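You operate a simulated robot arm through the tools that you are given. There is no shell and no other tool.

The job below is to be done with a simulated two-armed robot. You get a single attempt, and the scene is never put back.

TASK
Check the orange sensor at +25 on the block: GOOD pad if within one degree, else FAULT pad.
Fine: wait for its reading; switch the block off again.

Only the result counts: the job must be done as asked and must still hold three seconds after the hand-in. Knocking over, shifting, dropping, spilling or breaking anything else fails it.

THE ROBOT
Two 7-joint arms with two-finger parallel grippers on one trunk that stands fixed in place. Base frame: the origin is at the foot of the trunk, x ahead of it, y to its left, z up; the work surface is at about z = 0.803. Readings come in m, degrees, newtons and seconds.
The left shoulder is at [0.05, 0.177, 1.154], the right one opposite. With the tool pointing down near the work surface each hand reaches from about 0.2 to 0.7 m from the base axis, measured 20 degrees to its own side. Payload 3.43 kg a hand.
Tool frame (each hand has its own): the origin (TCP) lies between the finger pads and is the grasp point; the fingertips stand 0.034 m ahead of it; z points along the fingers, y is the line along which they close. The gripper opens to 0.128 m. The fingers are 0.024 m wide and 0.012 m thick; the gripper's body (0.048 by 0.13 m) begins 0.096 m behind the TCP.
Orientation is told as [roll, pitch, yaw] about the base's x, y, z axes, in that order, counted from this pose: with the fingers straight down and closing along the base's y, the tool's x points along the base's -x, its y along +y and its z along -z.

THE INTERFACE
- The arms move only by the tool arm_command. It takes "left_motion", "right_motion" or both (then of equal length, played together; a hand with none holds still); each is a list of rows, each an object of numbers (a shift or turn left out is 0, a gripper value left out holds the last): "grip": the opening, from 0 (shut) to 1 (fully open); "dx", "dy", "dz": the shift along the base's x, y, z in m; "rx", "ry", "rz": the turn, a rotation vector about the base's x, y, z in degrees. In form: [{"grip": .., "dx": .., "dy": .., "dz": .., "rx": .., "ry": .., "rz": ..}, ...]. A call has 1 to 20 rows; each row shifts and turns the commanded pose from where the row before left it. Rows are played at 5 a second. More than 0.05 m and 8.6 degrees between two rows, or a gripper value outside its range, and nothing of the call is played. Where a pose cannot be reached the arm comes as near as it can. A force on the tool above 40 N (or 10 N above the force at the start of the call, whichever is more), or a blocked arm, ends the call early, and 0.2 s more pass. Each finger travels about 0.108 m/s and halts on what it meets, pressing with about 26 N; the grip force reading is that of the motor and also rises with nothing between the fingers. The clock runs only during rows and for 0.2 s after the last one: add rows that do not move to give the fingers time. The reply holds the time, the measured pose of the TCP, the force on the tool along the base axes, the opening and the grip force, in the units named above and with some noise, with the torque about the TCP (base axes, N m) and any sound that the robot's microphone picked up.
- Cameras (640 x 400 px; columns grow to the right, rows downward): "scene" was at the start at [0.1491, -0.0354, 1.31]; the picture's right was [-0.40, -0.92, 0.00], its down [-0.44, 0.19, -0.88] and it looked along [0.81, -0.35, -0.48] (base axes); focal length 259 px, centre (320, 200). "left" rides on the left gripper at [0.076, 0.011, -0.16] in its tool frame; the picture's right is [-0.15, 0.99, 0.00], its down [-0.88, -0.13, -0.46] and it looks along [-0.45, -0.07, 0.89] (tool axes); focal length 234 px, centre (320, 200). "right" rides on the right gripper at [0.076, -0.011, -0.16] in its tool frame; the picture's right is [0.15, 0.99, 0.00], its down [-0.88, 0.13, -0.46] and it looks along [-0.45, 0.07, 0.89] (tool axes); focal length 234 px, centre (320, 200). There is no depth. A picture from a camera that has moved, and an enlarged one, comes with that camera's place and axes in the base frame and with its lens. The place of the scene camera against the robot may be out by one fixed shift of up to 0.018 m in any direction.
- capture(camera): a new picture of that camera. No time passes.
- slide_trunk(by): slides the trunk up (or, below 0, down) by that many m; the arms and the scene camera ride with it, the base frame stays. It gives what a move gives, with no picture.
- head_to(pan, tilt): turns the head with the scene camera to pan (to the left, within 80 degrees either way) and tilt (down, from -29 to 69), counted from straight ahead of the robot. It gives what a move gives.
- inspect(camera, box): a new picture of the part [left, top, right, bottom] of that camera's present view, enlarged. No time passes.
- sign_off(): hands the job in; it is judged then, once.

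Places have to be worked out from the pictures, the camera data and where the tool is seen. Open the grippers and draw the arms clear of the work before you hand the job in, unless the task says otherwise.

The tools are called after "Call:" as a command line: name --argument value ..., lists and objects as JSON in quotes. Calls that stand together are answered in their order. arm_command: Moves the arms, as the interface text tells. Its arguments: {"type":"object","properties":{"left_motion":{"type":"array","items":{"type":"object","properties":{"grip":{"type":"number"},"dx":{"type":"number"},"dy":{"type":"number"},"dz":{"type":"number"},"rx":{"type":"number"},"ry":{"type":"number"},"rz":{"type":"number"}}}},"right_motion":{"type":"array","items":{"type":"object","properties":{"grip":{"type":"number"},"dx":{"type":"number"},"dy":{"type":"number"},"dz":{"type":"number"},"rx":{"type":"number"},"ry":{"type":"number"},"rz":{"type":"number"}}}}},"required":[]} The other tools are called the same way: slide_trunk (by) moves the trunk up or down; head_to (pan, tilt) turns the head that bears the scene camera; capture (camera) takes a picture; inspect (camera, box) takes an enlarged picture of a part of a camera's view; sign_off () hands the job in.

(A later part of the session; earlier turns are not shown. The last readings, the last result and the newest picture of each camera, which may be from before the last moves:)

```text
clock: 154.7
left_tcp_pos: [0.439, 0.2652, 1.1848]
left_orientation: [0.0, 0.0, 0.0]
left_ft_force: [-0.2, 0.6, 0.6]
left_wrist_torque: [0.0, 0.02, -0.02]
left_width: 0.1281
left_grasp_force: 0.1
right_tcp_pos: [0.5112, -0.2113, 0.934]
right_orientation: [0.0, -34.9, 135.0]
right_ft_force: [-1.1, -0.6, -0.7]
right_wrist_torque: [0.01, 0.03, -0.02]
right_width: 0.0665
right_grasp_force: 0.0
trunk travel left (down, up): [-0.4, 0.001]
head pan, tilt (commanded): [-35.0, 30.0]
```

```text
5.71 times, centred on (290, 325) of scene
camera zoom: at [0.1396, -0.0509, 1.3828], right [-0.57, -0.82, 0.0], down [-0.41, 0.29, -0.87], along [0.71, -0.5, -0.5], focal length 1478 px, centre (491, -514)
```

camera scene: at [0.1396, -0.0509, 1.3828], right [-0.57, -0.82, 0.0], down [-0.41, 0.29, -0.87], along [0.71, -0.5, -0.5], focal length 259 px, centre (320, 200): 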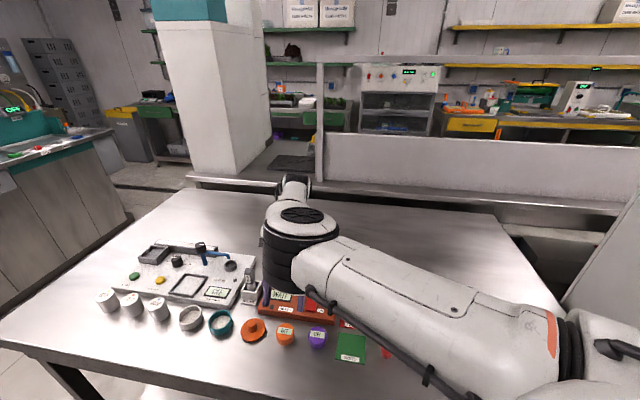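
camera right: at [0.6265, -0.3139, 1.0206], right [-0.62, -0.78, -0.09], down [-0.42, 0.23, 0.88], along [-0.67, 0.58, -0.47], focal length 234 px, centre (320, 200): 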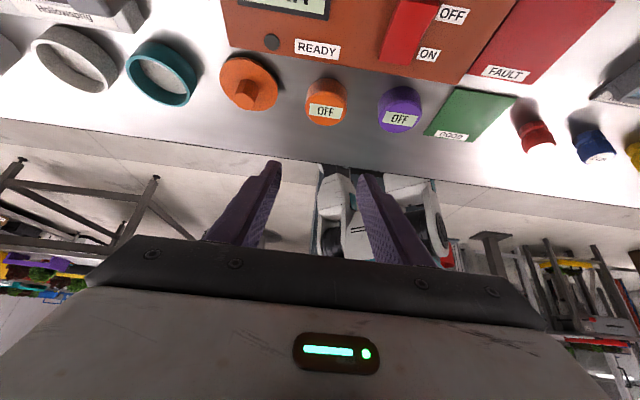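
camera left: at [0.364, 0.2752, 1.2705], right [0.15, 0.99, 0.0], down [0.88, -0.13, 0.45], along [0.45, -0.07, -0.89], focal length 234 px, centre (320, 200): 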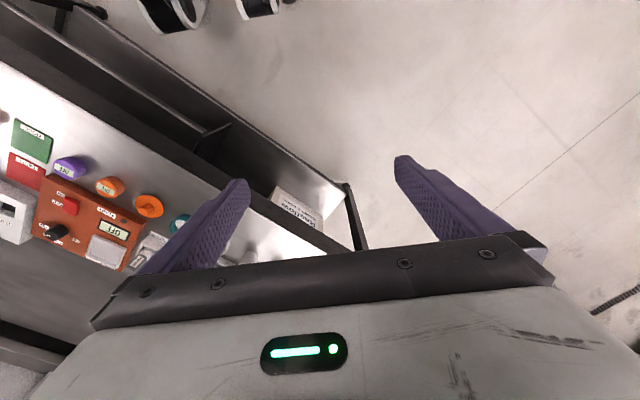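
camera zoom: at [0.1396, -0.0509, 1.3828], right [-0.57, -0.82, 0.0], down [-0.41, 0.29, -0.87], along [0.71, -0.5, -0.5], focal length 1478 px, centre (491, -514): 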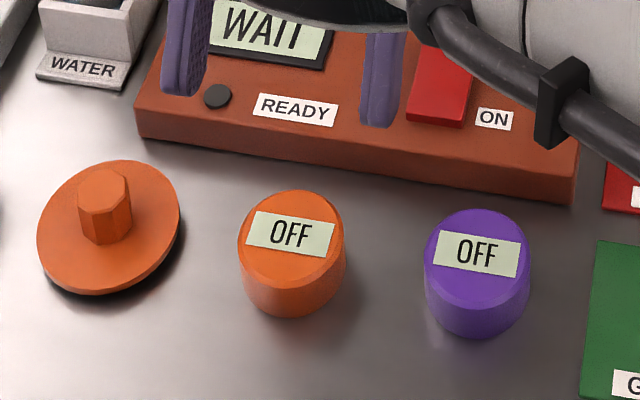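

Sensor located at about (0.501,−0.2025), diameter 0.043, top z≈0.825 (height ~22 mm). I'll centre on it, set the opening to 60 mm and go down to just above its top for a check.

Call:
arm_command --right_motion '[{"dx": -0.0008, "dy": 0.0023, "dz": -0.03, "grip": 0.47}, {"dz": -0.03}, {"dz": -0.009}, {}]'

Call:
capture --camera "right"

Call:
inspect --camera "scene" --box '[240, 290, 340, 360]'

```text
clock: 155.7
left_tcp_pos: [0.4391, 0.2625, 1.1852]
left_orientation: [0.0, 0.1, 0.1]
left_ft_force: [0.1, 0.8, 0.6]
left_wrist_torque: [0.01, -0.01, 0.0]
left_width: 0.128
left_grasp_force: 0.0
right_tcp_pos: [0.5105, -0.21, 0.8629]
right_orientation: [-0.2, -34.9, 135.0]
right_ft_force: [-0.4, -0.6, -0.3]
right_wrist_torque: [0.04, 0.02, 0.01]
right_width: 0.0601
right_grasp_force: 0.0
trunk travel left (down, up): [-0.4, 0.001]
head pan, tilt (commanded): [-35.0, 30.0]
```

```text
taken
camera right: at [0.6247, -0.3114, 0.9498], right [-0.62, -0.78, -0.09], down [-0.42, 0.23, 0.88], along [-0.67, 0.58, -0.47], focal length 234 px, centre (320, 200)
```

right: 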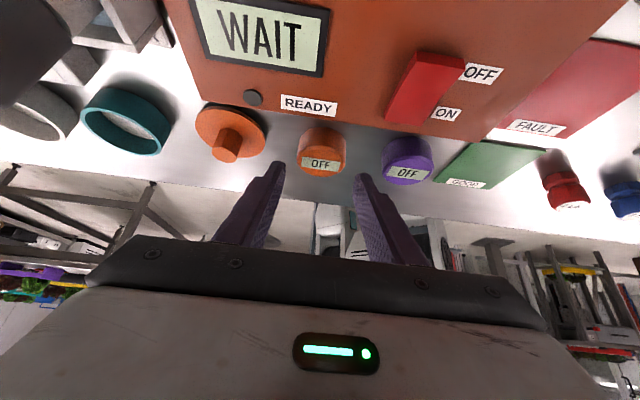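

```text
5.71 times, centred on (290, 325) of scene
camera zoom: at [0.1397, -0.0512, 1.3828], right [-0.57, -0.82, 0.0], down [-0.41, 0.29, -0.87], along [0.71, -0.5, -0.5], focal length 1478 px, centre (491, -514)
```

zoom: 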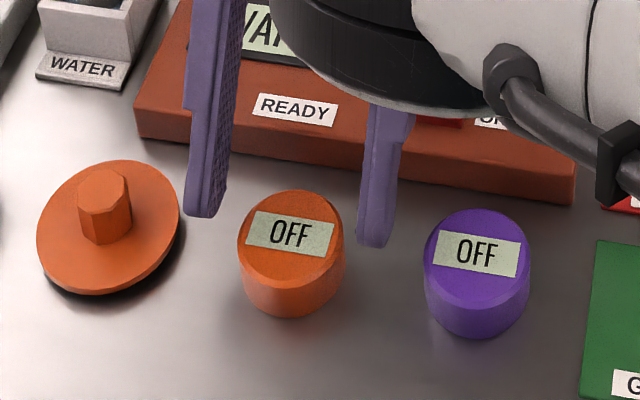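

The fingers straddle the sensor evenly. I'll lower 16 mm and close.

Call:
arm_command --right_motion '[{"dz": -0.008}, {"dz": -0.008}, {}, {"grip": 0.38}, {"grip": 0.3}, {"grip": 0.2}, {}, {}]'

Call:
inspect --camera "scene" --box '[240, 290, 340, 360]'

Call:
inspect --camera "right" --box '[230, 90, 430, 240]'

```text
clock: 157.5
left_tcp_pos: [0.4404, 0.2628, 1.1851]
left_orientation: [0.0, 0.0, 0.0]
left_ft_force: [0.7, -0.9, 0.1]
left_wrist_torque: [0.01, 0.03, 0.01]
left_width: 0.1281
left_grasp_force: 0.1
right_tcp_pos: [0.5101, -0.2105, 0.8469]
right_orientation: [-0.1, -34.9, 135.0]
right_ft_force: [0.1, -0.4, -0.3]
right_wrist_torque: [0.0, 0.0, -0.02]
right_width: 0.0422
right_grasp_force: 26.2
trunk travel left (down, up): [-0.4, 0.001]
head pan, tilt (commanded): [-35.0, 30.0]
```

```text
5.71 times, centred on (290, 325) of scene
camera zoom: at [0.1397, -0.0512, 1.3828], right [-0.57, -0.82, 0.0], down [-0.41, 0.29, -0.87], along [0.71, -0.5, -0.5], focal length 1478 px, centre (491, -514)
```

zoom: 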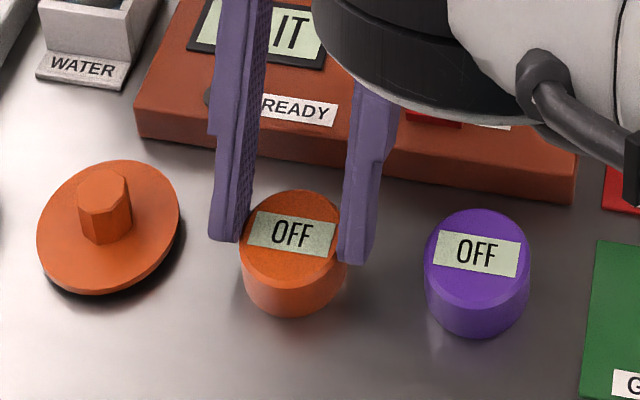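

```text
2.67 times, centred on (330, 165) of right
camera zoom: at [0.6255, -0.312, 0.9344], right [-0.62, -0.78, -0.09], down [-0.42, 0.23, 0.88], along [-0.67, 0.58, -0.47], focal length 624 px, centre (293, 293)
```

zoom: 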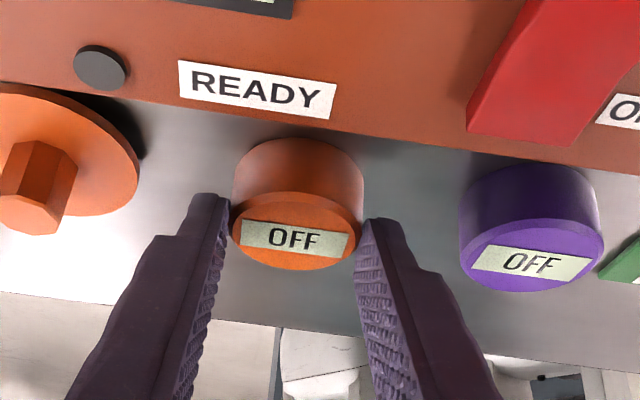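

Gripped at 42 mm width, force 26 N. I'll lift it gently and check.

Call:
arm_command --right_motion '[{"dz": 0.01}, {"dz": 0.02}, {"dz": 0.03}, {"dz": 0.03}, {}]'

Call:
capture --camera "scene"

Call:
inspect --camera "right" --box '[230, 90, 430, 240]'

```text
clock: 158.7
left_tcp_pos: [0.4388, 0.2634, 1.1851]
left_orientation: [0.0, 0.1, 0.0]
left_ft_force: [0.7, 0.4, 0.0]
left_wrist_torque: [-0.01, -0.05, -0.03]
left_width: 0.128
left_grasp_force: 0.0
right_tcp_pos: [0.5097, -0.2114, 0.9365]
right_orientation: [-0.1, -34.9, 135.0]
right_ft_force: [-0.8, 0.7, 0.0]
right_wrist_torque: [0.0, 0.04, 0.0]
right_width: 0.0421
right_grasp_force: 26.0
trunk travel left (down, up): [-0.4, 0.001]
head pan, tilt (commanded): [-35.0, 30.0]
```

```text
taken
camera scene: at [0.1399, -0.0513, 1.3827], right [-0.57, -0.82, 0.0], down [-0.41, 0.29, -0.87], along [0.71, -0.5, -0.5], focal length 259 px, centre (320, 200)
```

scene: 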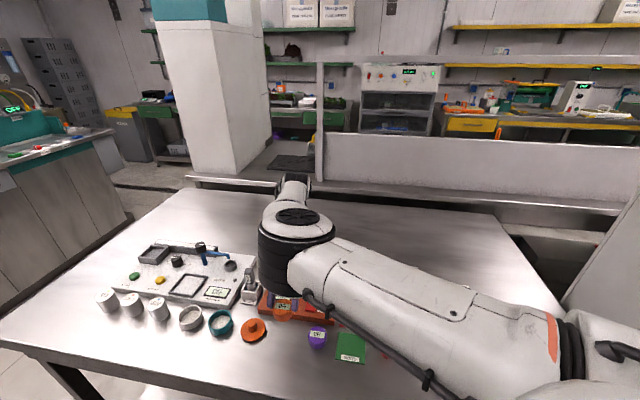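

```text
2.67 times, centred on (330, 165) of right
camera zoom: at [0.6239, -0.312, 1.0243], right [-0.62, -0.78, -0.09], down [-0.42, 0.23, 0.88], along [-0.67, 0.58, -0.47], focal length 624 px, centre (293, 293)
```

zoom: 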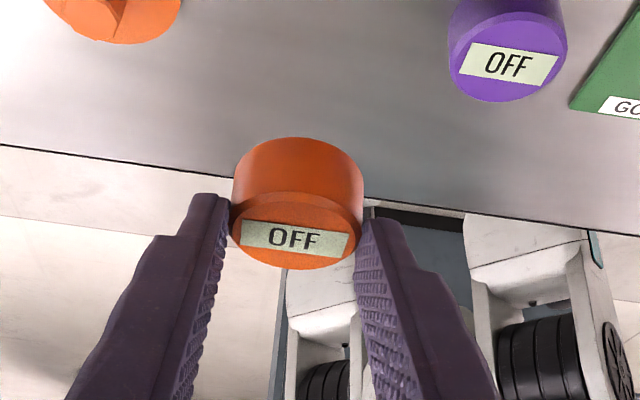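

The sensor is held upright. I'll carry it over to above the well while swinging the yaw by −76° so the wrist ends on the near-right side.

Call:
arm_command --right_motion '[{"dx": 0.01324, "dy": -0.00855, "dz": 0.002, "rz": -7.6}, {"dx": 0.01324, "dy": -0.00855, "dz": 0.002, "rz": -7.6}, {"dx": 0.01324, "dy": -0.00855, "dz": 0.002, "rz": -7.6}, {"dx": 0.01324, "dy": -0.00855, "dz": 0.002, "rz": -7.6}, {"dx": 0.01324, "dy": -0.00855, "dz": 0.002, "rz": -7.6}, {"dx": 0.01324, "dy": -0.00855, "dz": 0.002, "rz": -7.6}, {"dx": 0.01324, "dy": -0.00855, "dz": 0.002, "rz": -7.6}, {"dx": 0.01324, "dy": -0.00855, "dz": 0.002, "rz": -7.6}, {"dx": 0.01324, "dy": -0.00855, "dz": 0.002, "rz": -7.6}, {"dx": 0.01324, "dy": -0.00855, "dz": 0.002, "rz": -7.6}, {}]'

Call:
capture --camera "right"

Call:
capture --camera "scene"

```text
clock: 161.1
left_tcp_pos: [0.4392, 0.2636, 1.1852]
left_orientation: [0.0, 0.1, 0.0]
left_ft_force: [-0.2, -0.2, -0.6]
left_wrist_torque: [-0.01, 0.02, -0.01]
left_width: 0.1284
left_grasp_force: 0.1
right_tcp_pos: [0.643, -0.2977, 0.9579]
right_orientation: [-0.2, -35.0, 58.9]
right_ft_force: [0.6, 0.5, -1.3]
right_wrist_torque: [0.02, 0.01, 0.02]
right_width: 0.0423
right_grasp_force: 25.9
trunk travel left (down, up): [-0.4, 0.001]
head pan, tilt (commanded): [-35.0, 30.0]
```

```text
taken
camera right: at [0.5717, -0.4348, 1.044], right [-0.91, 0.41, -0.09], down [0.13, 0.46, 0.88], along [0.4, 0.79, -0.47], focal length 234 px, centre (320, 200)
```

right: 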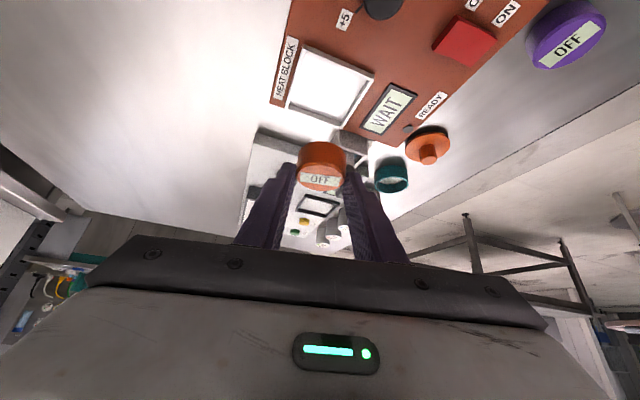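

```text
taken
camera scene: at [0.1398, -0.0512, 1.3828], right [-0.57, -0.82, 0.0], down [-0.41, 0.29, -0.87], along [0.71, -0.5, -0.5], focal length 259 px, centre (320, 200)
```

scene: 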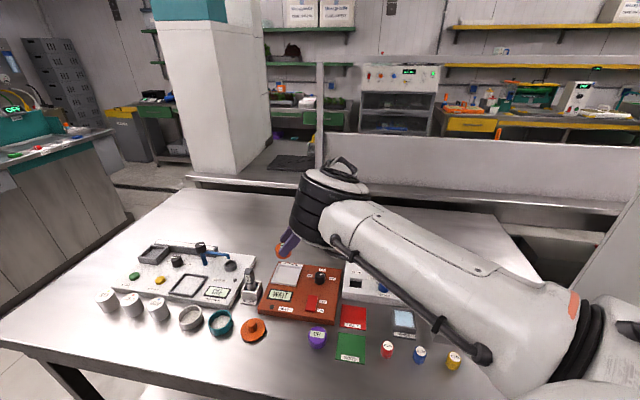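

The sensor hovers behind/above the well. I'll zoom in to measure the well's location and rim.

Call:
inspect --camera "right" --box '[250, 30, 430, 200]'

Call:
inspect --camera "scene" --box '[240, 220, 350, 330]'

```text
2.35 times, centred on (340, 115) of right
camera zoom: at [0.5717, -0.4348, 1.044], right [-0.91, 0.41, -0.09], down [0.13, 0.46, 0.88], along [0.4, 0.79, -0.47], focal length 551 px, centre (273, 400)
```

zoom: 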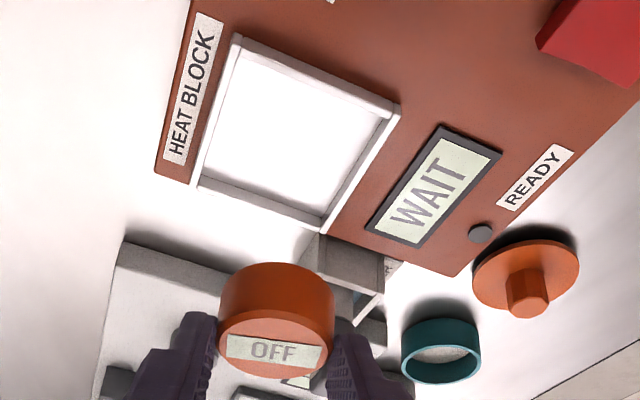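

```text
3.64 times, centred on (295, 275) of scene
camera zoom: at [0.1398, -0.0512, 1.3828], right [-0.57, -0.82, 0.0], down [-0.41, 0.29, -0.87], along [0.71, -0.5, -0.5], focal length 940 px, centre (411, -73)
```

zoom: 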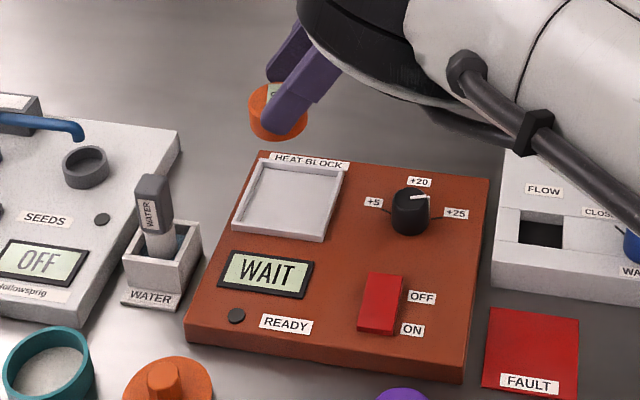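

The well centre is about (0.649,−0.289) and the held sensor about (0.647,−0.2885). I'll nudge 2 mm and lower to ~2 cm above the floor for another look.

Call:
arm_command --right_motion '[{"dx": 0.002, "dy": -0.0005, "dz": -0.03}, {"dz": -0.03}, {"dz": -0.008}, {}]'

Call:
inspect --camera "right" --box '[230, 60, 430, 220]'

Call:
inspect --camera "scene" --box '[250, 235, 330, 305]'

```text
clock: 162.1
left_tcp_pos: [0.4397, 0.2631, 1.1859]
left_orientation: [0.0, 0.1, 0.0]
left_ft_force: [-0.5, -0.5, 0.4]
left_wrist_torque: [-0.01, 0.05, -0.02]
left_width: 0.1279
left_grasp_force: 0.0
right_tcp_pos: [0.6442, -0.2961, 0.8891]
right_orientation: [-0.1, -35.0, 58.9]
right_ft_force: [-0.3, 1.1, -0.7]
right_wrist_torque: [-0.03, -0.02, 0.0]
right_width: 0.0423
right_grasp_force: 25.3
trunk travel left (down, up): [-0.4, 0.001]
head pan, tilt (commanded): [-35.0, 30.0]
```

```text
2.50 times, centred on (330, 140) of right
camera zoom: at [0.5741, -0.434, 0.9765], right [-0.91, 0.41, -0.09], down [0.12, 0.46, 0.88], along [0.4, 0.79, -0.47], focal length 585 px, centre (295, 350)
```

zoom: 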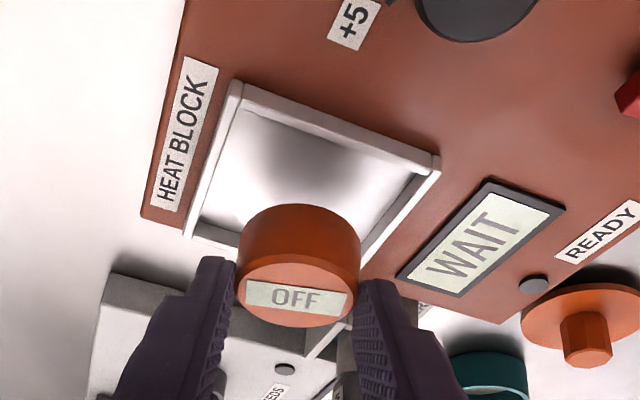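

```text
5.71 times, centred on (290, 270) of scene
camera zoom: at [0.1397, -0.0512, 1.3828], right [-0.57, -0.82, 0.0], down [-0.41, 0.29, -0.87], along [0.71, -0.5, -0.5], focal length 1478 px, centre (491, -200)
```

zoom: 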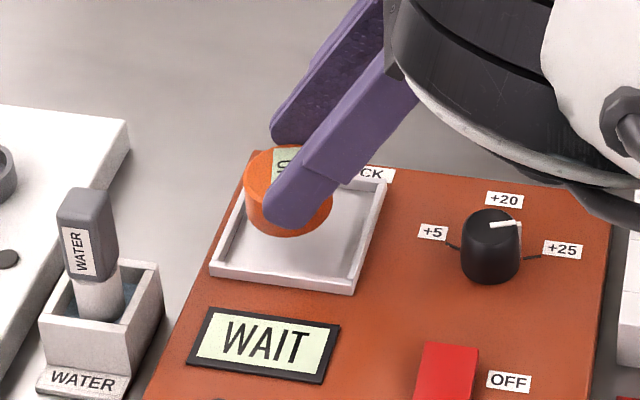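

Slight offset: the sensor should move ~4 mm in −y to be centred in the well. I'll correct and lower in small steps.

Call:
arm_command --right_motion '[{"dx": -0.0005, "dy": -0.004}, {"dz": -0.005}, {"dz": -0.004}, {"dz": -0.003}, {}]'

Call:
inspect --camera "scene" --box '[250, 235, 330, 305]'

```text
clock: 163.3
left_tcp_pos: [0.4401, 0.2631, 1.1863]
left_orientation: [0.1, 0.1, 0.0]
left_ft_force: [0.0, -0.6, 0.3]
left_wrist_torque: [0.0, 0.0, -0.04]
left_width: 0.128
left_grasp_force: 0.1
right_tcp_pos: [0.643, -0.3011, 0.8785]
right_orientation: [0.0, -34.9, 59.1]
right_ft_force: [0.4, 0.3, -0.5]
right_wrist_torque: [0.0, -0.03, 0.01]
right_width: 0.042
right_grasp_force: 26.3
trunk travel left (down, up): [-0.4, 0.001]
head pan, tilt (commanded): [-35.0, 30.0]
```

```text
5.71 times, centred on (290, 270) of scene
camera zoom: at [0.1397, -0.0512, 1.3828], right [-0.57, -0.82, 0.0], down [-0.41, 0.29, -0.87], along [0.71, -0.5, -0.5], focal length 1478 px, centre (491, -200)
```

zoom: 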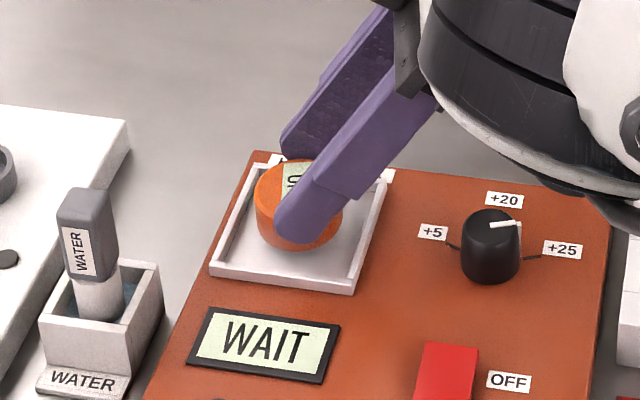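

Well centred. Lowering further in 2–3 mm steps, watching for contact.

Call:
arm_command --right_motion '[{"dz": -0.003}, {"dz": -0.002}, {}]'

Call:
arm_command --right_motion '[{"dz": -0.002}, {}]'

Call:
inspect --camera "right" --box '[230, 60, 430, 220]'

```text
clock: 164.1
left_tcp_pos: [0.4384, 0.2636, 1.1858]
left_orientation: [0.0, 0.1, -0.1]
left_ft_force: [-0.2, 0.1, -0.1]
left_wrist_torque: [0.04, -0.01, 0.01]
left_width: 0.1281
left_grasp_force: 0.0
right_tcp_pos: [0.6448, -0.3012, 0.8721]
right_orientation: [0.0, -34.9, 59.0]
right_ft_force: [0.7, 1.0, 0.3]
right_wrist_torque: [-0.02, 0.03, -0.04]
right_width: 0.0424
right_grasp_force: 26.4
trunk travel left (down, up): [-0.4, 0.001]
head pan, tilt (commanded): [-35.0, 30.0]
```

```text
clock: 164.7
left_tcp_pos: [0.4396, 0.2627, 1.1858]
left_orientation: [0.0, 0.2, -0.1]
left_ft_force: [0.0, -1.0, 0.9]
left_wrist_torque: [0.0, -0.02, -0.01]
left_width: 0.1283
left_grasp_force: 0.1
right_tcp_pos: [0.6438, -0.302, 0.8713]
right_orientation: [-0.2, -34.9, 58.9]
right_ft_force: [0.1, -0.3, 0.1]
right_wrist_torque: [0.01, 0.01, -0.02]
right_width: 0.0425
right_grasp_force: 25.9
trunk travel left (down, up): [-0.4, 0.001]
head pan, tilt (commanded): [-35.0, 30.0]
```

```text
2.50 times, centred on (330, 140) of right
camera zoom: at [0.5732, -0.4384, 0.9582], right [-0.91, 0.41, -0.09], down [0.13, 0.46, 0.88], along [0.4, 0.79, -0.47], focal length 585 px, centre (295, 350)
```

zoom: 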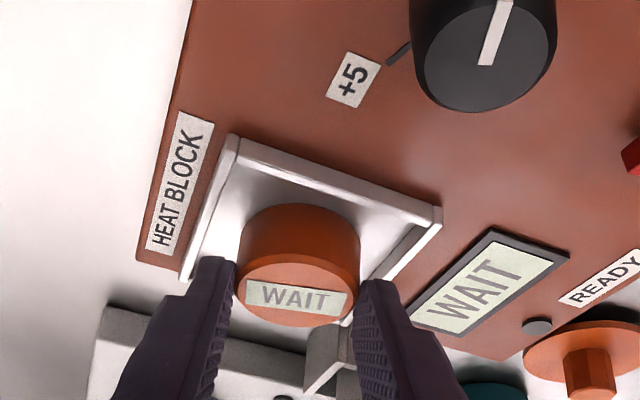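

The sensor itself now shows "WAIT" — it senses the block. A little lower until contact.

Call:
arm_command --right_motion '[{"dz": -0.0015}, {}]'

Call:
arm_command --right_motion '[{"dz": -0.0015}, {}]'

Call:
inspect --camera "right" --box '[230, 60, 430, 220]'

```text
clock: 165.3
left_tcp_pos: [0.4394, 0.2631, 1.1867]
left_orientation: [-0.1, 0.0, 0.0]
left_ft_force: [-0.2, 0.6, 0.2]
left_wrist_torque: [-0.02, 0.0, -0.04]
left_width: 0.1279
left_grasp_force: 0.0
right_tcp_pos: [0.6437, -0.3015, 0.8694]
right_orientation: [-0.1, -35.0, 59.0]
right_ft_force: [-0.2, 0.4, 0.1]
right_wrist_torque: [-0.02, -0.06, -0.02]
right_width: 0.0425
right_grasp_force: 25.7
trunk travel left (down, up): [-0.4, 0.001]
head pan, tilt (commanded): [-35.0, 30.0]
```

```text
clock: 165.9
left_tcp_pos: [0.4392, 0.263, 1.1866]
left_orientation: [0.0, 0.0, 0.0]
left_ft_force: [-0.7, 0.3, 0.8]
left_wrist_torque: [0.02, 0.01, 0.0]
left_width: 0.1282
left_grasp_force: 0.0
right_tcp_pos: [0.6454, -0.3018, 0.8706]
right_orientation: [-0.3, -35.0, 59.0]
right_ft_force: [-1.8, -1.2, 7.1]
right_wrist_torque: [0.03, 0.14, 0.03]
right_width: 0.0422
right_grasp_force: 26.3
trunk travel left (down, up): [-0.4, 0.001]
head pan, tilt (commanded): [-35.0, 30.0]
```

```text
2.50 times, centred on (330, 140) of right
camera zoom: at [0.5733, -0.4384, 0.9563], right [-0.91, 0.41, -0.09], down [0.12, 0.46, 0.88], along [0.4, 0.79, -0.47], focal length 585 px, centre (295, 350)
```

zoom: 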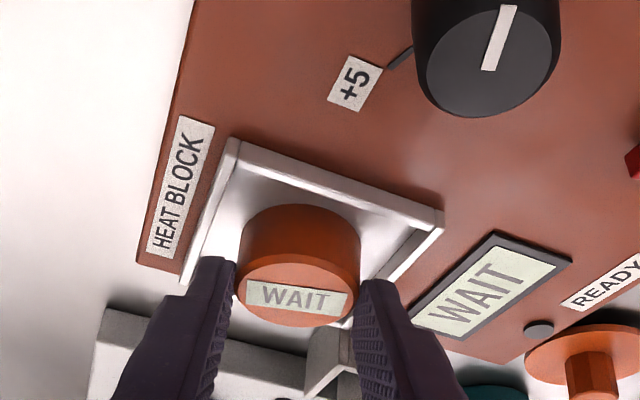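

Contact at about 7 N: the sensor rests on the well floor. I'll open the fingers a little and lift straight up.

Call:
arm_command --right_motion '[{"grip": 0.36}, {"grip": 0.42}, {"grip": 0.47}, {}, {"dz": 0.015}, {"dz": 0.03}, {"dz": 0.03}, {"dz": 0.02}, {}]'

Call:
inspect --camera "scene" --box '[250, 235, 350, 325]'

Call:
capture --camera "right"

```text
clock: 167.9
left_tcp_pos: [0.4392, 0.2635, 1.186]
left_orientation: [0.0, 0.2, -0.1]
left_ft_force: [0.5, 0.0, 0.0]
left_wrist_torque: [-0.02, 0.0, 0.03]
left_width: 0.1281
left_grasp_force: 0.0
right_tcp_pos: [0.6439, -0.3013, 0.9629]
right_orientation: [-0.1, -34.9, 59.1]
right_ft_force: [-0.6, 0.4, -0.7]
right_wrist_torque: [-0.01, -0.02, 0.01]
right_width: 0.06
right_grasp_force: 0.0
trunk travel left (down, up): [-0.4, 0.001]
head pan, tilt (commanded): [-35.0, 30.0]
```

```text
4.44 times, centred on (300, 280) of scene
camera zoom: at [0.1398, -0.0512, 1.3828], right [-0.57, -0.82, 0.0], down [-0.41, 0.29, -0.87], along [0.71, -0.5, -0.5], focal length 1150 px, centre (409, -156)
```

zoom: 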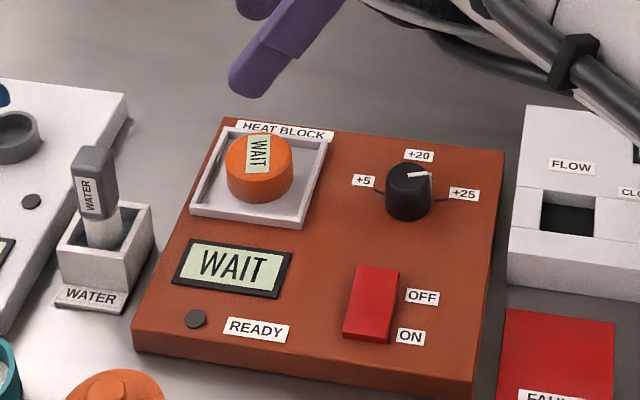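

```text
taken
camera right: at [0.573, -0.4383, 1.0495], right [-0.91, 0.41, -0.09], down [0.13, 0.46, 0.88], along [0.4, 0.79, -0.47], focal length 234 px, centre (320, 200)
```

right: 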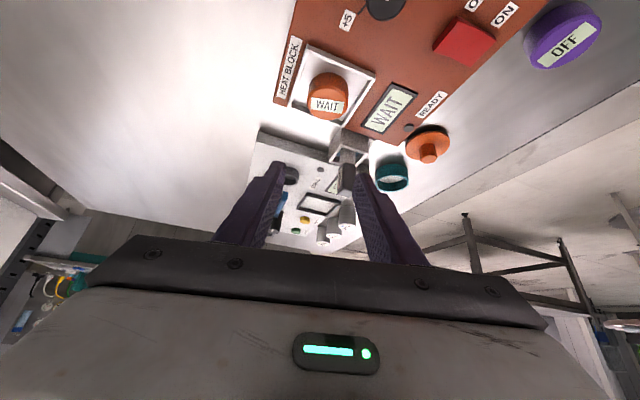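

The sensor sits in the well, both displays read "WAIT". Now I wait with idle rows.

Call:
arm_command --right_motion '[{}, {}, {}, {}, {}, {}, {}, {}, {}, {}, {}, {}, {}, {}, {}, {}, {}, {}, {}, {}]'

Call:
inspect --camera "scene" --box '[250, 235, 350, 325]'

```text
clock: 172.1
left_tcp_pos: [0.4395, 0.2627, 1.1853]
left_orientation: [0.0, 0.0, 0.1]
left_ft_force: [-0.6, -0.9, -0.6]
left_wrist_torque: [0.0, 0.02, 0.0]
left_width: 0.1282
left_grasp_force: 0.1
right_tcp_pos: [0.6437, -0.3011, 0.9624]
right_orientation: [-0.1, -34.9, 59.0]
right_ft_force: [-0.6, 0.2, 0.0]
right_wrist_torque: [-0.02, 0.01, -0.01]
right_width: 0.0603
right_grasp_force: 0.0
trunk travel left (down, up): [-0.4, 0.001]
head pan, tilt (commanded): [-35.0, 30.0]
```

```text
4.44 times, centred on (300, 280) of scene
camera zoom: at [0.1397, -0.0512, 1.3828], right [-0.57, -0.82, 0.0], down [-0.41, 0.29, -0.87], along [0.71, -0.5, -0.5], focal length 1150 px, centre (409, -156)
```

zoom: 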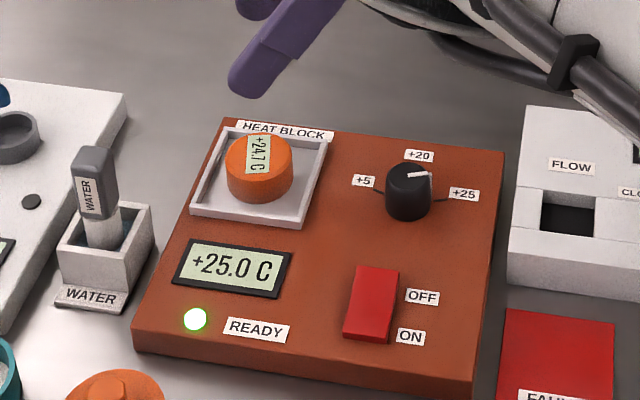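

Block reads +25.0 C with READY lit, and the sensor shows a reading. I'll enlarge it to read it exactly.

Call:
inspect --camera "scene" --box '[296, 260, 322, 285]'

Call:
inspect --camera "right" --box '[295, 65, 355, 125]'

```text
16.00 times, centred on (309, 272) of scene
camera zoom: at [0.1397, -0.0512, 1.3828], right [-0.57, -0.82, 0.0], down [-0.41, 0.29, -0.87], along [0.71, -0.5, -0.5], focal length 4138 px, centre (496, -960)
```

zoom: 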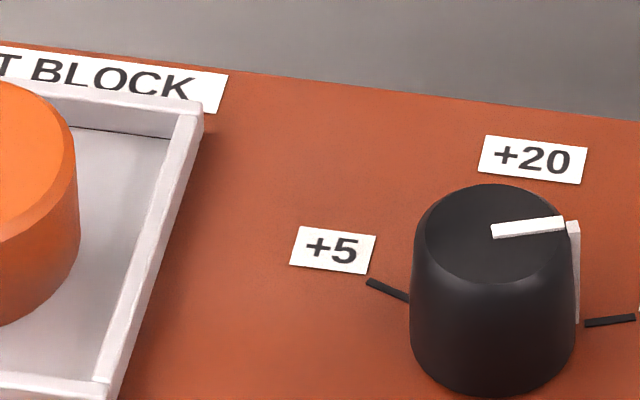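

```text
6.67 times, centred on (325, 95) of right
camera zoom: at [0.573, -0.4382, 1.0493], right [-0.91, 0.41, -0.09], down [0.12, 0.46, 0.88], along [0.4, 0.79, -0.47], focal length 1561 px, centre (287, 900)
```

zoom: 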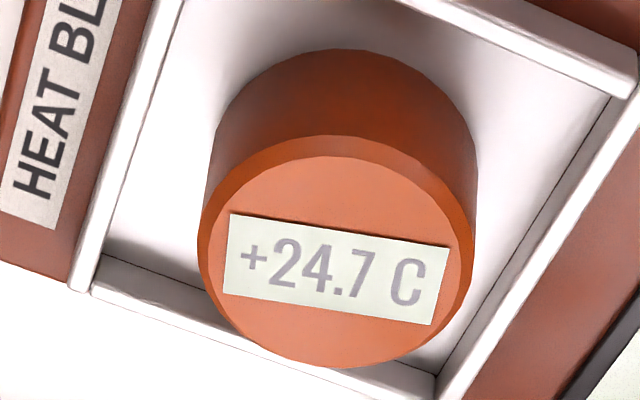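

Sensor reads +24.7 C (0.3° off). I'll wait a few more seconds to see that the reading is settled.

Call:
arm_command --right_motion '[{}, {}, {}, {}, {}, {}, {}, {}, {}, {}, {}, {}, {}, {}, {}, {}, {}, {}, {}, {}]'

Call:
inspect --camera "right" --box '[295, 65, 355, 125]'

Call:
inspect --camera "scene" --box '[250, 235, 350, 325]'

```text
clock: 176.3
left_tcp_pos: [0.4397, 0.2615, 1.185]
left_orientation: [-0.1, 0.0, 0.0]
left_ft_force: [0.1, 0.1, 0.4]
left_wrist_torque: [-0.03, 0.0, -0.02]
left_width: 0.1282
left_grasp_force: 0.0
right_tcp_pos: [0.6444, -0.3007, 0.9622]
right_orientation: [-0.2, -34.9, 59.0]
right_ft_force: [-0.8, 0.1, 0.1]
right_wrist_torque: [0.02, -0.01, 0.01]
right_width: 0.0604
right_grasp_force: 0.0
trunk travel left (down, up): [-0.4, 0.001]
head pan, tilt (commanded): [-35.0, 30.0]
```

```text
6.67 times, centred on (325, 95) of right
camera zoom: at [0.573, -0.4382, 1.0493], right [-0.91, 0.41, -0.09], down [0.12, 0.46, 0.88], along [0.4, 0.79, -0.47], focal length 1561 px, centre (287, 900)
```

zoom: 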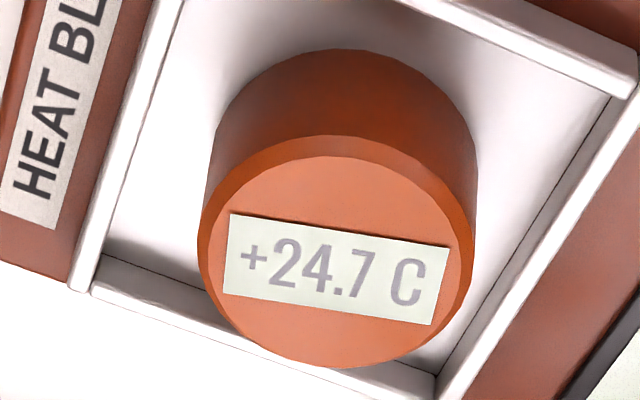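

```text
4.44 times, centred on (300, 280) of scene
camera zoom: at [0.1397, -0.0512, 1.3828], right [-0.57, -0.82, 0.0], down [-0.41, 0.29, -0.87], along [0.71, -0.5, -0.5], focal length 1150 px, centre (409, -156)
```

zoom: 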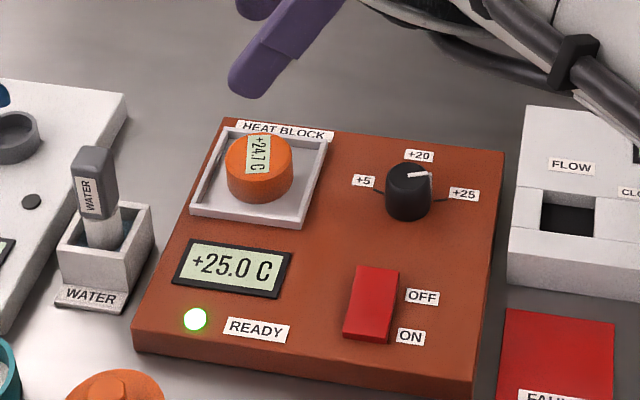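

Stable at +24.7 C vs. +25.0 C: within one degree, so GOOD. I'll go back down by the same path and grip the sensor again.

Call:
arm_command --right_motion '[{"dz": -0.03}, {"dz": -0.03}, {"dz": -0.02}, {"dz": -0.013}, {}, {"grip": 0.38}, {"grip": 0.3}, {"grip": 0.2}, {}, {}]'

Call:
inspect --camera "right" --box '[230, 60, 430, 220]'

```text
clock: 178.5
left_tcp_pos: [0.4387, 0.2635, 1.1844]
left_orientation: [0.0, 0.0, -0.1]
left_ft_force: [-0.5, 0.3, -0.3]
left_wrist_torque: [0.0, -0.05, 0.0]
left_width: 0.1278
left_grasp_force: 0.0
right_tcp_pos: [0.6435, -0.3021, 0.8691]
right_orientation: [0.0, -34.9, 59.1]
right_ft_force: [-0.2, -0.2, 0.4]
right_wrist_torque: [0.01, -0.03, 0.0]
right_width: 0.0424
right_grasp_force: 25.9
trunk travel left (down, up): [-0.4, 0.001]
head pan, tilt (commanded): [-35.0, 30.0]
```

```text
2.50 times, centred on (330, 140) of right
camera zoom: at [0.5724, -0.4393, 0.9563], right [-0.91, 0.41, -0.09], down [0.13, 0.46, 0.88], along [0.4, 0.79, -0.47], focal length 585 px, centre (295, 350)
```

zoom: 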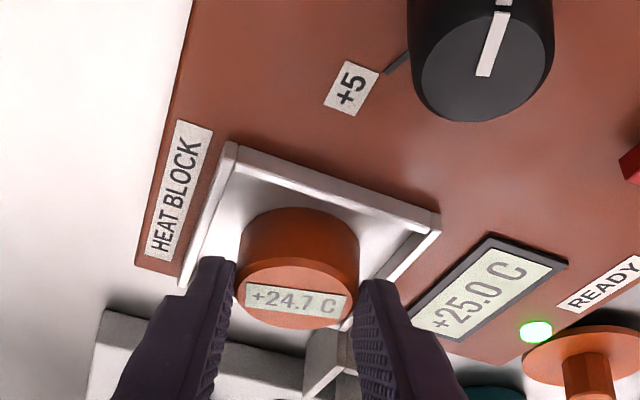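

Gripped. I'll lift out of the well and carry it over to above the GOOD pad (centre ≈ (0.39,−0.311)), turning the yaw slightly to 75.

Call:
arm_command --right_motion '[{"dz": 0.01}, {"dz": 0.02}, {"dz": 0.03}, {"dz": 0.03}, {"dx": -0.0429, "dy": -0.0033, "rz": 2.67}, {"dx": -0.0429, "dy": -0.0033, "rz": 2.67}, {"dx": -0.0429, "dy": -0.0033, "rz": 2.67}, {"dx": -0.0429, "dy": -0.0033, "rz": 2.67}, {"dx": -0.0429, "dy": -0.0033, "rz": 2.67}, {"dx": -0.0429, "dy": -0.0033, "rz": 2.67}, {}]'

Call:
capture --camera "right"

Call:
capture --camera "scene"

```text
clock: 180.9
left_tcp_pos: [0.4388, 0.2633, 1.1861]
left_orientation: [0.0, 0.1, 0.0]
left_ft_force: [0.1, -0.4, -0.4]
left_wrist_torque: [0.0, 0.01, 0.0]
left_width: 0.128
left_grasp_force: 0.0
right_tcp_pos: [0.3852, -0.3219, 0.9607]
right_orientation: [-0.2, -35.0, 75.1]
right_ft_force: [-0.3, 0.6, -0.6]
right_wrist_torque: [0.0, -0.05, 0.01]
right_width: 0.0427
right_grasp_force: 25.4
trunk travel left (down, up): [-0.4, 0.001]
head pan, tilt (commanded): [-35.0, 30.0]
```

```text
taken
camera right: at [0.3551, -0.4725, 1.0471], right [-0.99, 0.14, -0.09], down [-0.01, 0.48, 0.88], along [0.16, 0.87, -0.47], focal length 234 px, centre (320, 200)
```

right: 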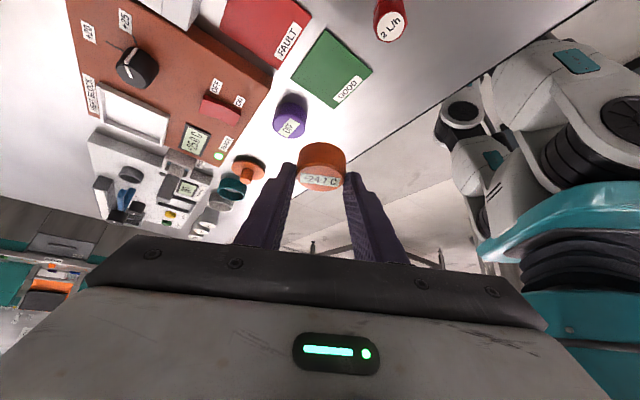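

```text
taken
camera scene: at [0.1398, -0.0512, 1.3828], right [-0.57, -0.82, 0.0], down [-0.41, 0.29, -0.87], along [0.71, -0.5, -0.5], focal length 259 px, centre (320, 200)
```

scene: 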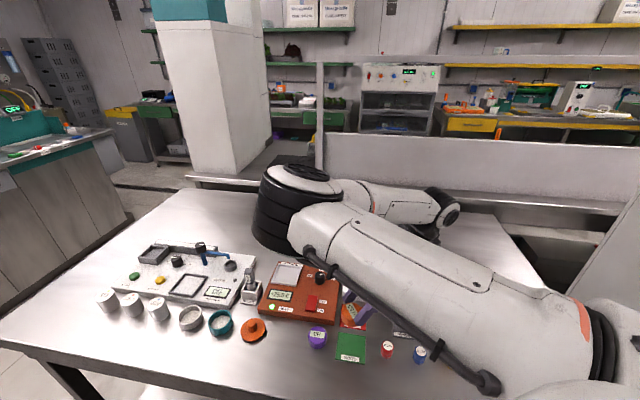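

Hovering over the pad area. I'll zoom in to fix the pad's corners and the held sensor relative to it.

Call:
inspect --camera "right" --box '[250, 10, 410, 200]'

Call:
inspect --camera "scene" --box '[280, 270, 420, 380]'

```text
2.11 times, centred on (330, 105) of right
camera zoom: at [0.3551, -0.4725, 1.0471], right [-0.99, 0.14, -0.09], down [-0.01, 0.48, 0.88], along [0.16, 0.87, -0.47], focal length 493 px, centre (299, 400)
```

zoom: 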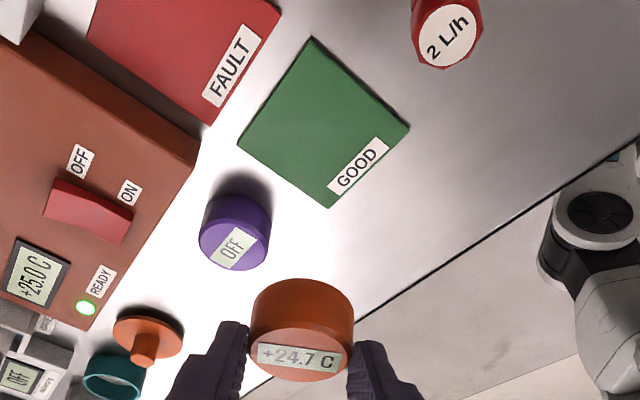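

```text
3.64 times, centred on (350, 325) of scene
camera zoom: at [0.1398, -0.0512, 1.3828], right [-0.57, -0.82, 0.0], down [-0.41, 0.29, -0.87], along [0.71, -0.5, -0.5], focal length 940 px, centre (211, -254)
```

zoom: 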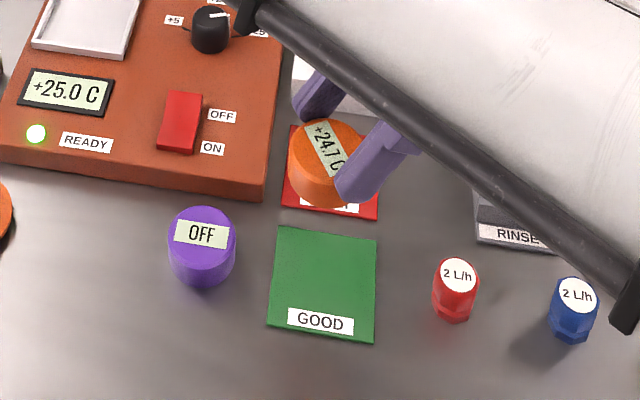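

Pad centre (0.388,−0.313); sensor currently about (0.386,−0.312). A small nudge, then lower to ~1 cm above the pad.

Call:
arm_command --right_motion '[{"dx": 0.002, "dy": -0.0015, "dz": -0.03}, {"dz": -0.03}, {"dz": -0.03}, {"dz": -0.01}, {}]'

Call:
inspect --camera "right" --box '[230, 40, 430, 220]'

Call:
inspect --camera "scene" --box '[280, 270, 420, 380]'

```text
clock: 182.1
left_tcp_pos: [0.4402, 0.2625, 1.1864]
left_orientation: [0.0, 0.1, 0.0]
left_ft_force: [-0.2, 0.6, 0.3]
left_wrist_torque: [-0.01, 0.01, -0.02]
left_width: 0.1281
left_grasp_force: 0.0
right_tcp_pos: [0.3886, -0.3225, 0.8583]
right_orientation: [-0.2, -34.9, 75.0]
right_ft_force: [0.3, -0.6, -0.2]
right_wrist_torque: [-0.04, 0.0, -0.01]
right_width: 0.0424
right_grasp_force: 26.0
trunk travel left (down, up): [-0.4, 0.001]
head pan, tilt (commanded): [-35.0, 30.0]
```

```text
2.22 times, centred on (330, 130) of right
camera zoom: at [0.3583, -0.4747, 0.9453], right [-0.99, 0.14, -0.09], down [-0.01, 0.48, 0.88], along [0.17, 0.87, -0.47], focal length 520 px, centre (298, 356)
```

zoom: 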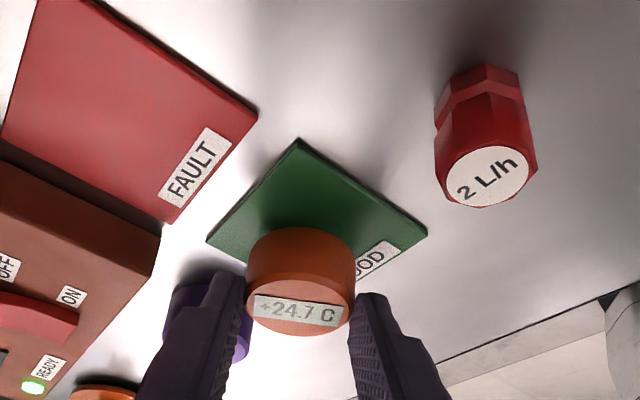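

```text
3.64 times, centred on (350, 325) of scene
camera zoom: at [0.1398, -0.0512, 1.3828], right [-0.57, -0.82, 0.0], down [-0.41, 0.29, -0.87], along [0.71, -0.5, -0.5], focal length 940 px, centre (211, -254)
```

zoom: 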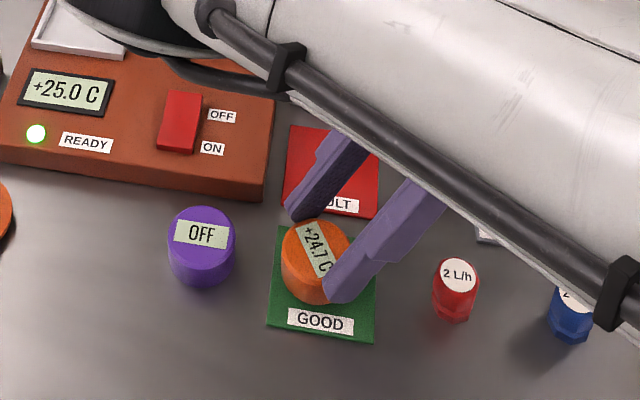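

Nearly centred over the pad. Lowering the last centimetre slowly until contact.

Call:
arm_command --right_motion '[{"dx": -0.001, "dy": -0.001, "dz": -0.004}, {"dz": -0.002}, {}]'

Call:
arm_command --right_motion '[{"dz": -0.0015}, {}]'

Call:
arm_command --right_motion '[{"dz": -0.0015}, {}]'

```text
clock: 182.9
left_tcp_pos: [0.4393, 0.2627, 1.1857]
left_orientation: [0.0, 0.0, 0.0]
left_ft_force: [0.1, -0.1, -0.8]
left_wrist_torque: [-0.03, -0.02, 0.0]
left_width: 0.1278
left_grasp_force: 0.2
right_tcp_pos: [0.3861, -0.3237, 0.8528]
right_orientation: [-0.2, -34.9, 75.0]
right_ft_force: [0.8, 0.3, -0.5]
right_wrist_torque: [-0.04, 0.02, 0.01]
right_width: 0.0424
right_grasp_force: 25.6
trunk travel left (down, up): [-0.4, 0.001]
head pan, tilt (commanded): [-35.0, 30.0]
```

```text
clock: 183.5
left_tcp_pos: [0.4386, 0.2644, 1.1846]
left_orientation: [0.0, 0.1, 0.0]
left_ft_force: [0.1, -0.9, 0.6]
left_wrist_torque: [0.01, -0.05, 0.0]
left_width: 0.1281
left_grasp_force: 0.1
right_tcp_pos: [0.3872, -0.3243, 0.8521]
right_orientation: [-0.1, -34.9, 75.0]
right_ft_force: [0.2, 0.5, -0.4]
right_wrist_torque: [-0.02, -0.03, 0.0]
right_width: 0.0425
right_grasp_force: 25.9
trunk travel left (down, up): [-0.4, 0.001]
head pan, tilt (commanded): [-35.0, 30.0]
```

```text
clock: 184.1
left_tcp_pos: [0.4381, 0.2641, 1.1847]
left_orientation: [0.0, 0.0, 0.0]
left_ft_force: [-0.2, -0.7, 0.5]
left_wrist_torque: [0.03, 0.03, -0.01]
left_width: 0.1279
left_grasp_force: 0.0
right_tcp_pos: [0.3872, -0.3227, 0.8513]
right_orientation: [-0.2, -35.0, 75.1]
right_ft_force: [-0.1, -0.2, 0.8]
right_wrist_torque: [0.05, 0.06, 0.01]
right_width: 0.0423
right_grasp_force: 25.9
trunk travel left (down, up): [-0.4, 0.001]
head pan, tilt (commanded): [-35.0, 30.0]
```

Just at the surface by calculation; one or two more 1 mm steps to feel contact.

Call:
arm_command --right_motion '[{"dz": -0.001}, {}]'

Call:
arm_command --right_motion '[{"dz": -0.001}, {}]'

Call:
inspect --camera "scene" --box '[280, 270, 420, 380]'

```text
clock: 184.7
left_tcp_pos: [0.4388, 0.2622, 1.1867]
left_orientation: [0.1, 0.1, 0.0]
left_ft_force: [-1.0, 0.2, -0.4]
left_wrist_torque: [0.02, -0.05, 0.01]
left_width: 0.128
left_grasp_force: 0.1
right_tcp_pos: [0.3864, -0.3239, 0.8499]
right_orientation: [-0.2, -34.9, 75.1]
right_ft_force: [-1.0, -3.7, 7.8]
right_wrist_torque: [0.01, 0.12, 0.03]
right_width: 0.0422
right_grasp_force: 25.8
trunk travel left (down, up): [-0.4, 0.001]
head pan, tilt (commanded): [-35.0, 30.0]
```

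```text
clock: 185.3
left_tcp_pos: [0.4389, 0.2631, 1.1863]
left_orientation: [0.1, -0.1, 0.0]
left_ft_force: [0.4, 0.1, 0.9]
left_wrist_torque: [0.01, -0.02, 0.02]
left_width: 0.128
left_grasp_force: 0.1
right_tcp_pos: [0.3871, -0.3228, 0.8499]
right_orientation: [-0.5, -35.0, 75.1]
right_ft_force: [-1.8, -5.6, 19.1]
right_wrist_torque: [0.15, 0.1, 0.03]
right_width: 0.0423
right_grasp_force: 26.3
trunk travel left (down, up): [-0.4, 0.001]
head pan, tilt (commanded): [-35.0, 30.0]
```

```text
3.64 times, centred on (350, 325) of scene
camera zoom: at [0.1382, -0.0506, 1.3832], right [-0.57, -0.82, 0.0], down [-0.41, 0.29, -0.87], along [0.71, -0.5, -0.5], focal length 940 px, centre (211, -254)
```

zoom: 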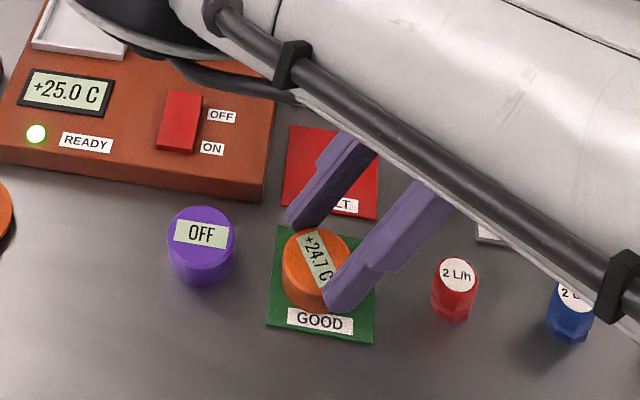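

Firm contact (19 N). I'll ease up 1 mm, open the fingers and lift straight up.

Call:
arm_command --right_motion '[{"dz": 0.0015}, {"grip": 0.36}, {"grip": 0.42}, {"grip": 0.46}, {}, {"dz": 0.015}, {"dz": 0.03}, {"dz": 0.03}, {"dz": 0.02}, {}]'

Call:
inspect --camera "scene" --box '[280, 270, 420, 380]'

Call:
capture --camera "right"

```text
clock: 187.5
left_tcp_pos: [0.4394, 0.2636, 1.1862]
left_orientation: [0.0, 0.1, 0.0]
left_ft_force: [0.3, 0.7, 0.1]
left_wrist_torque: [-0.01, 0.01, 0.04]
left_width: 0.1282
left_grasp_force: 0.1
right_tcp_pos: [0.3881, -0.3236, 0.9446]
right_orientation: [-0.1, -34.9, 75.1]
right_ft_force: [-0.3, 0.2, 0.1]
right_wrist_torque: [-0.01, -0.01, 0.0]
right_width: 0.0589
right_grasp_force: 0.1
trunk travel left (down, up): [-0.4, 0.001]
head pan, tilt (commanded): [-35.0, 30.0]
```

```text
3.64 times, centred on (350, 325) of scene
camera zoom: at [0.1397, -0.0512, 1.3828], right [-0.57, -0.82, 0.0], down [-0.41, 0.29, -0.87], along [0.71, -0.5, -0.5], focal length 940 px, centre (211, -254)
```

zoom: 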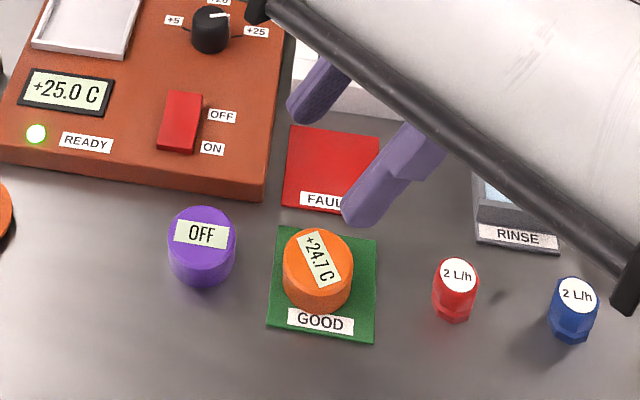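

```text
taken
camera right: at [0.3573, -0.4751, 1.032], right [-0.99, 0.14, -0.09], down [-0.01, 0.48, 0.88], along [0.17, 0.87, -0.47], focal length 234 px, centre (320, 200)
```

right: 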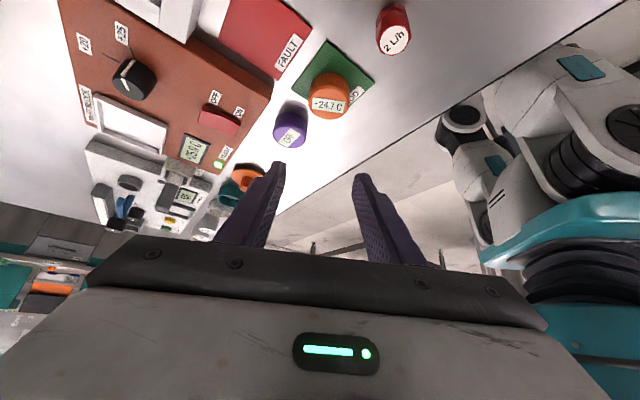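

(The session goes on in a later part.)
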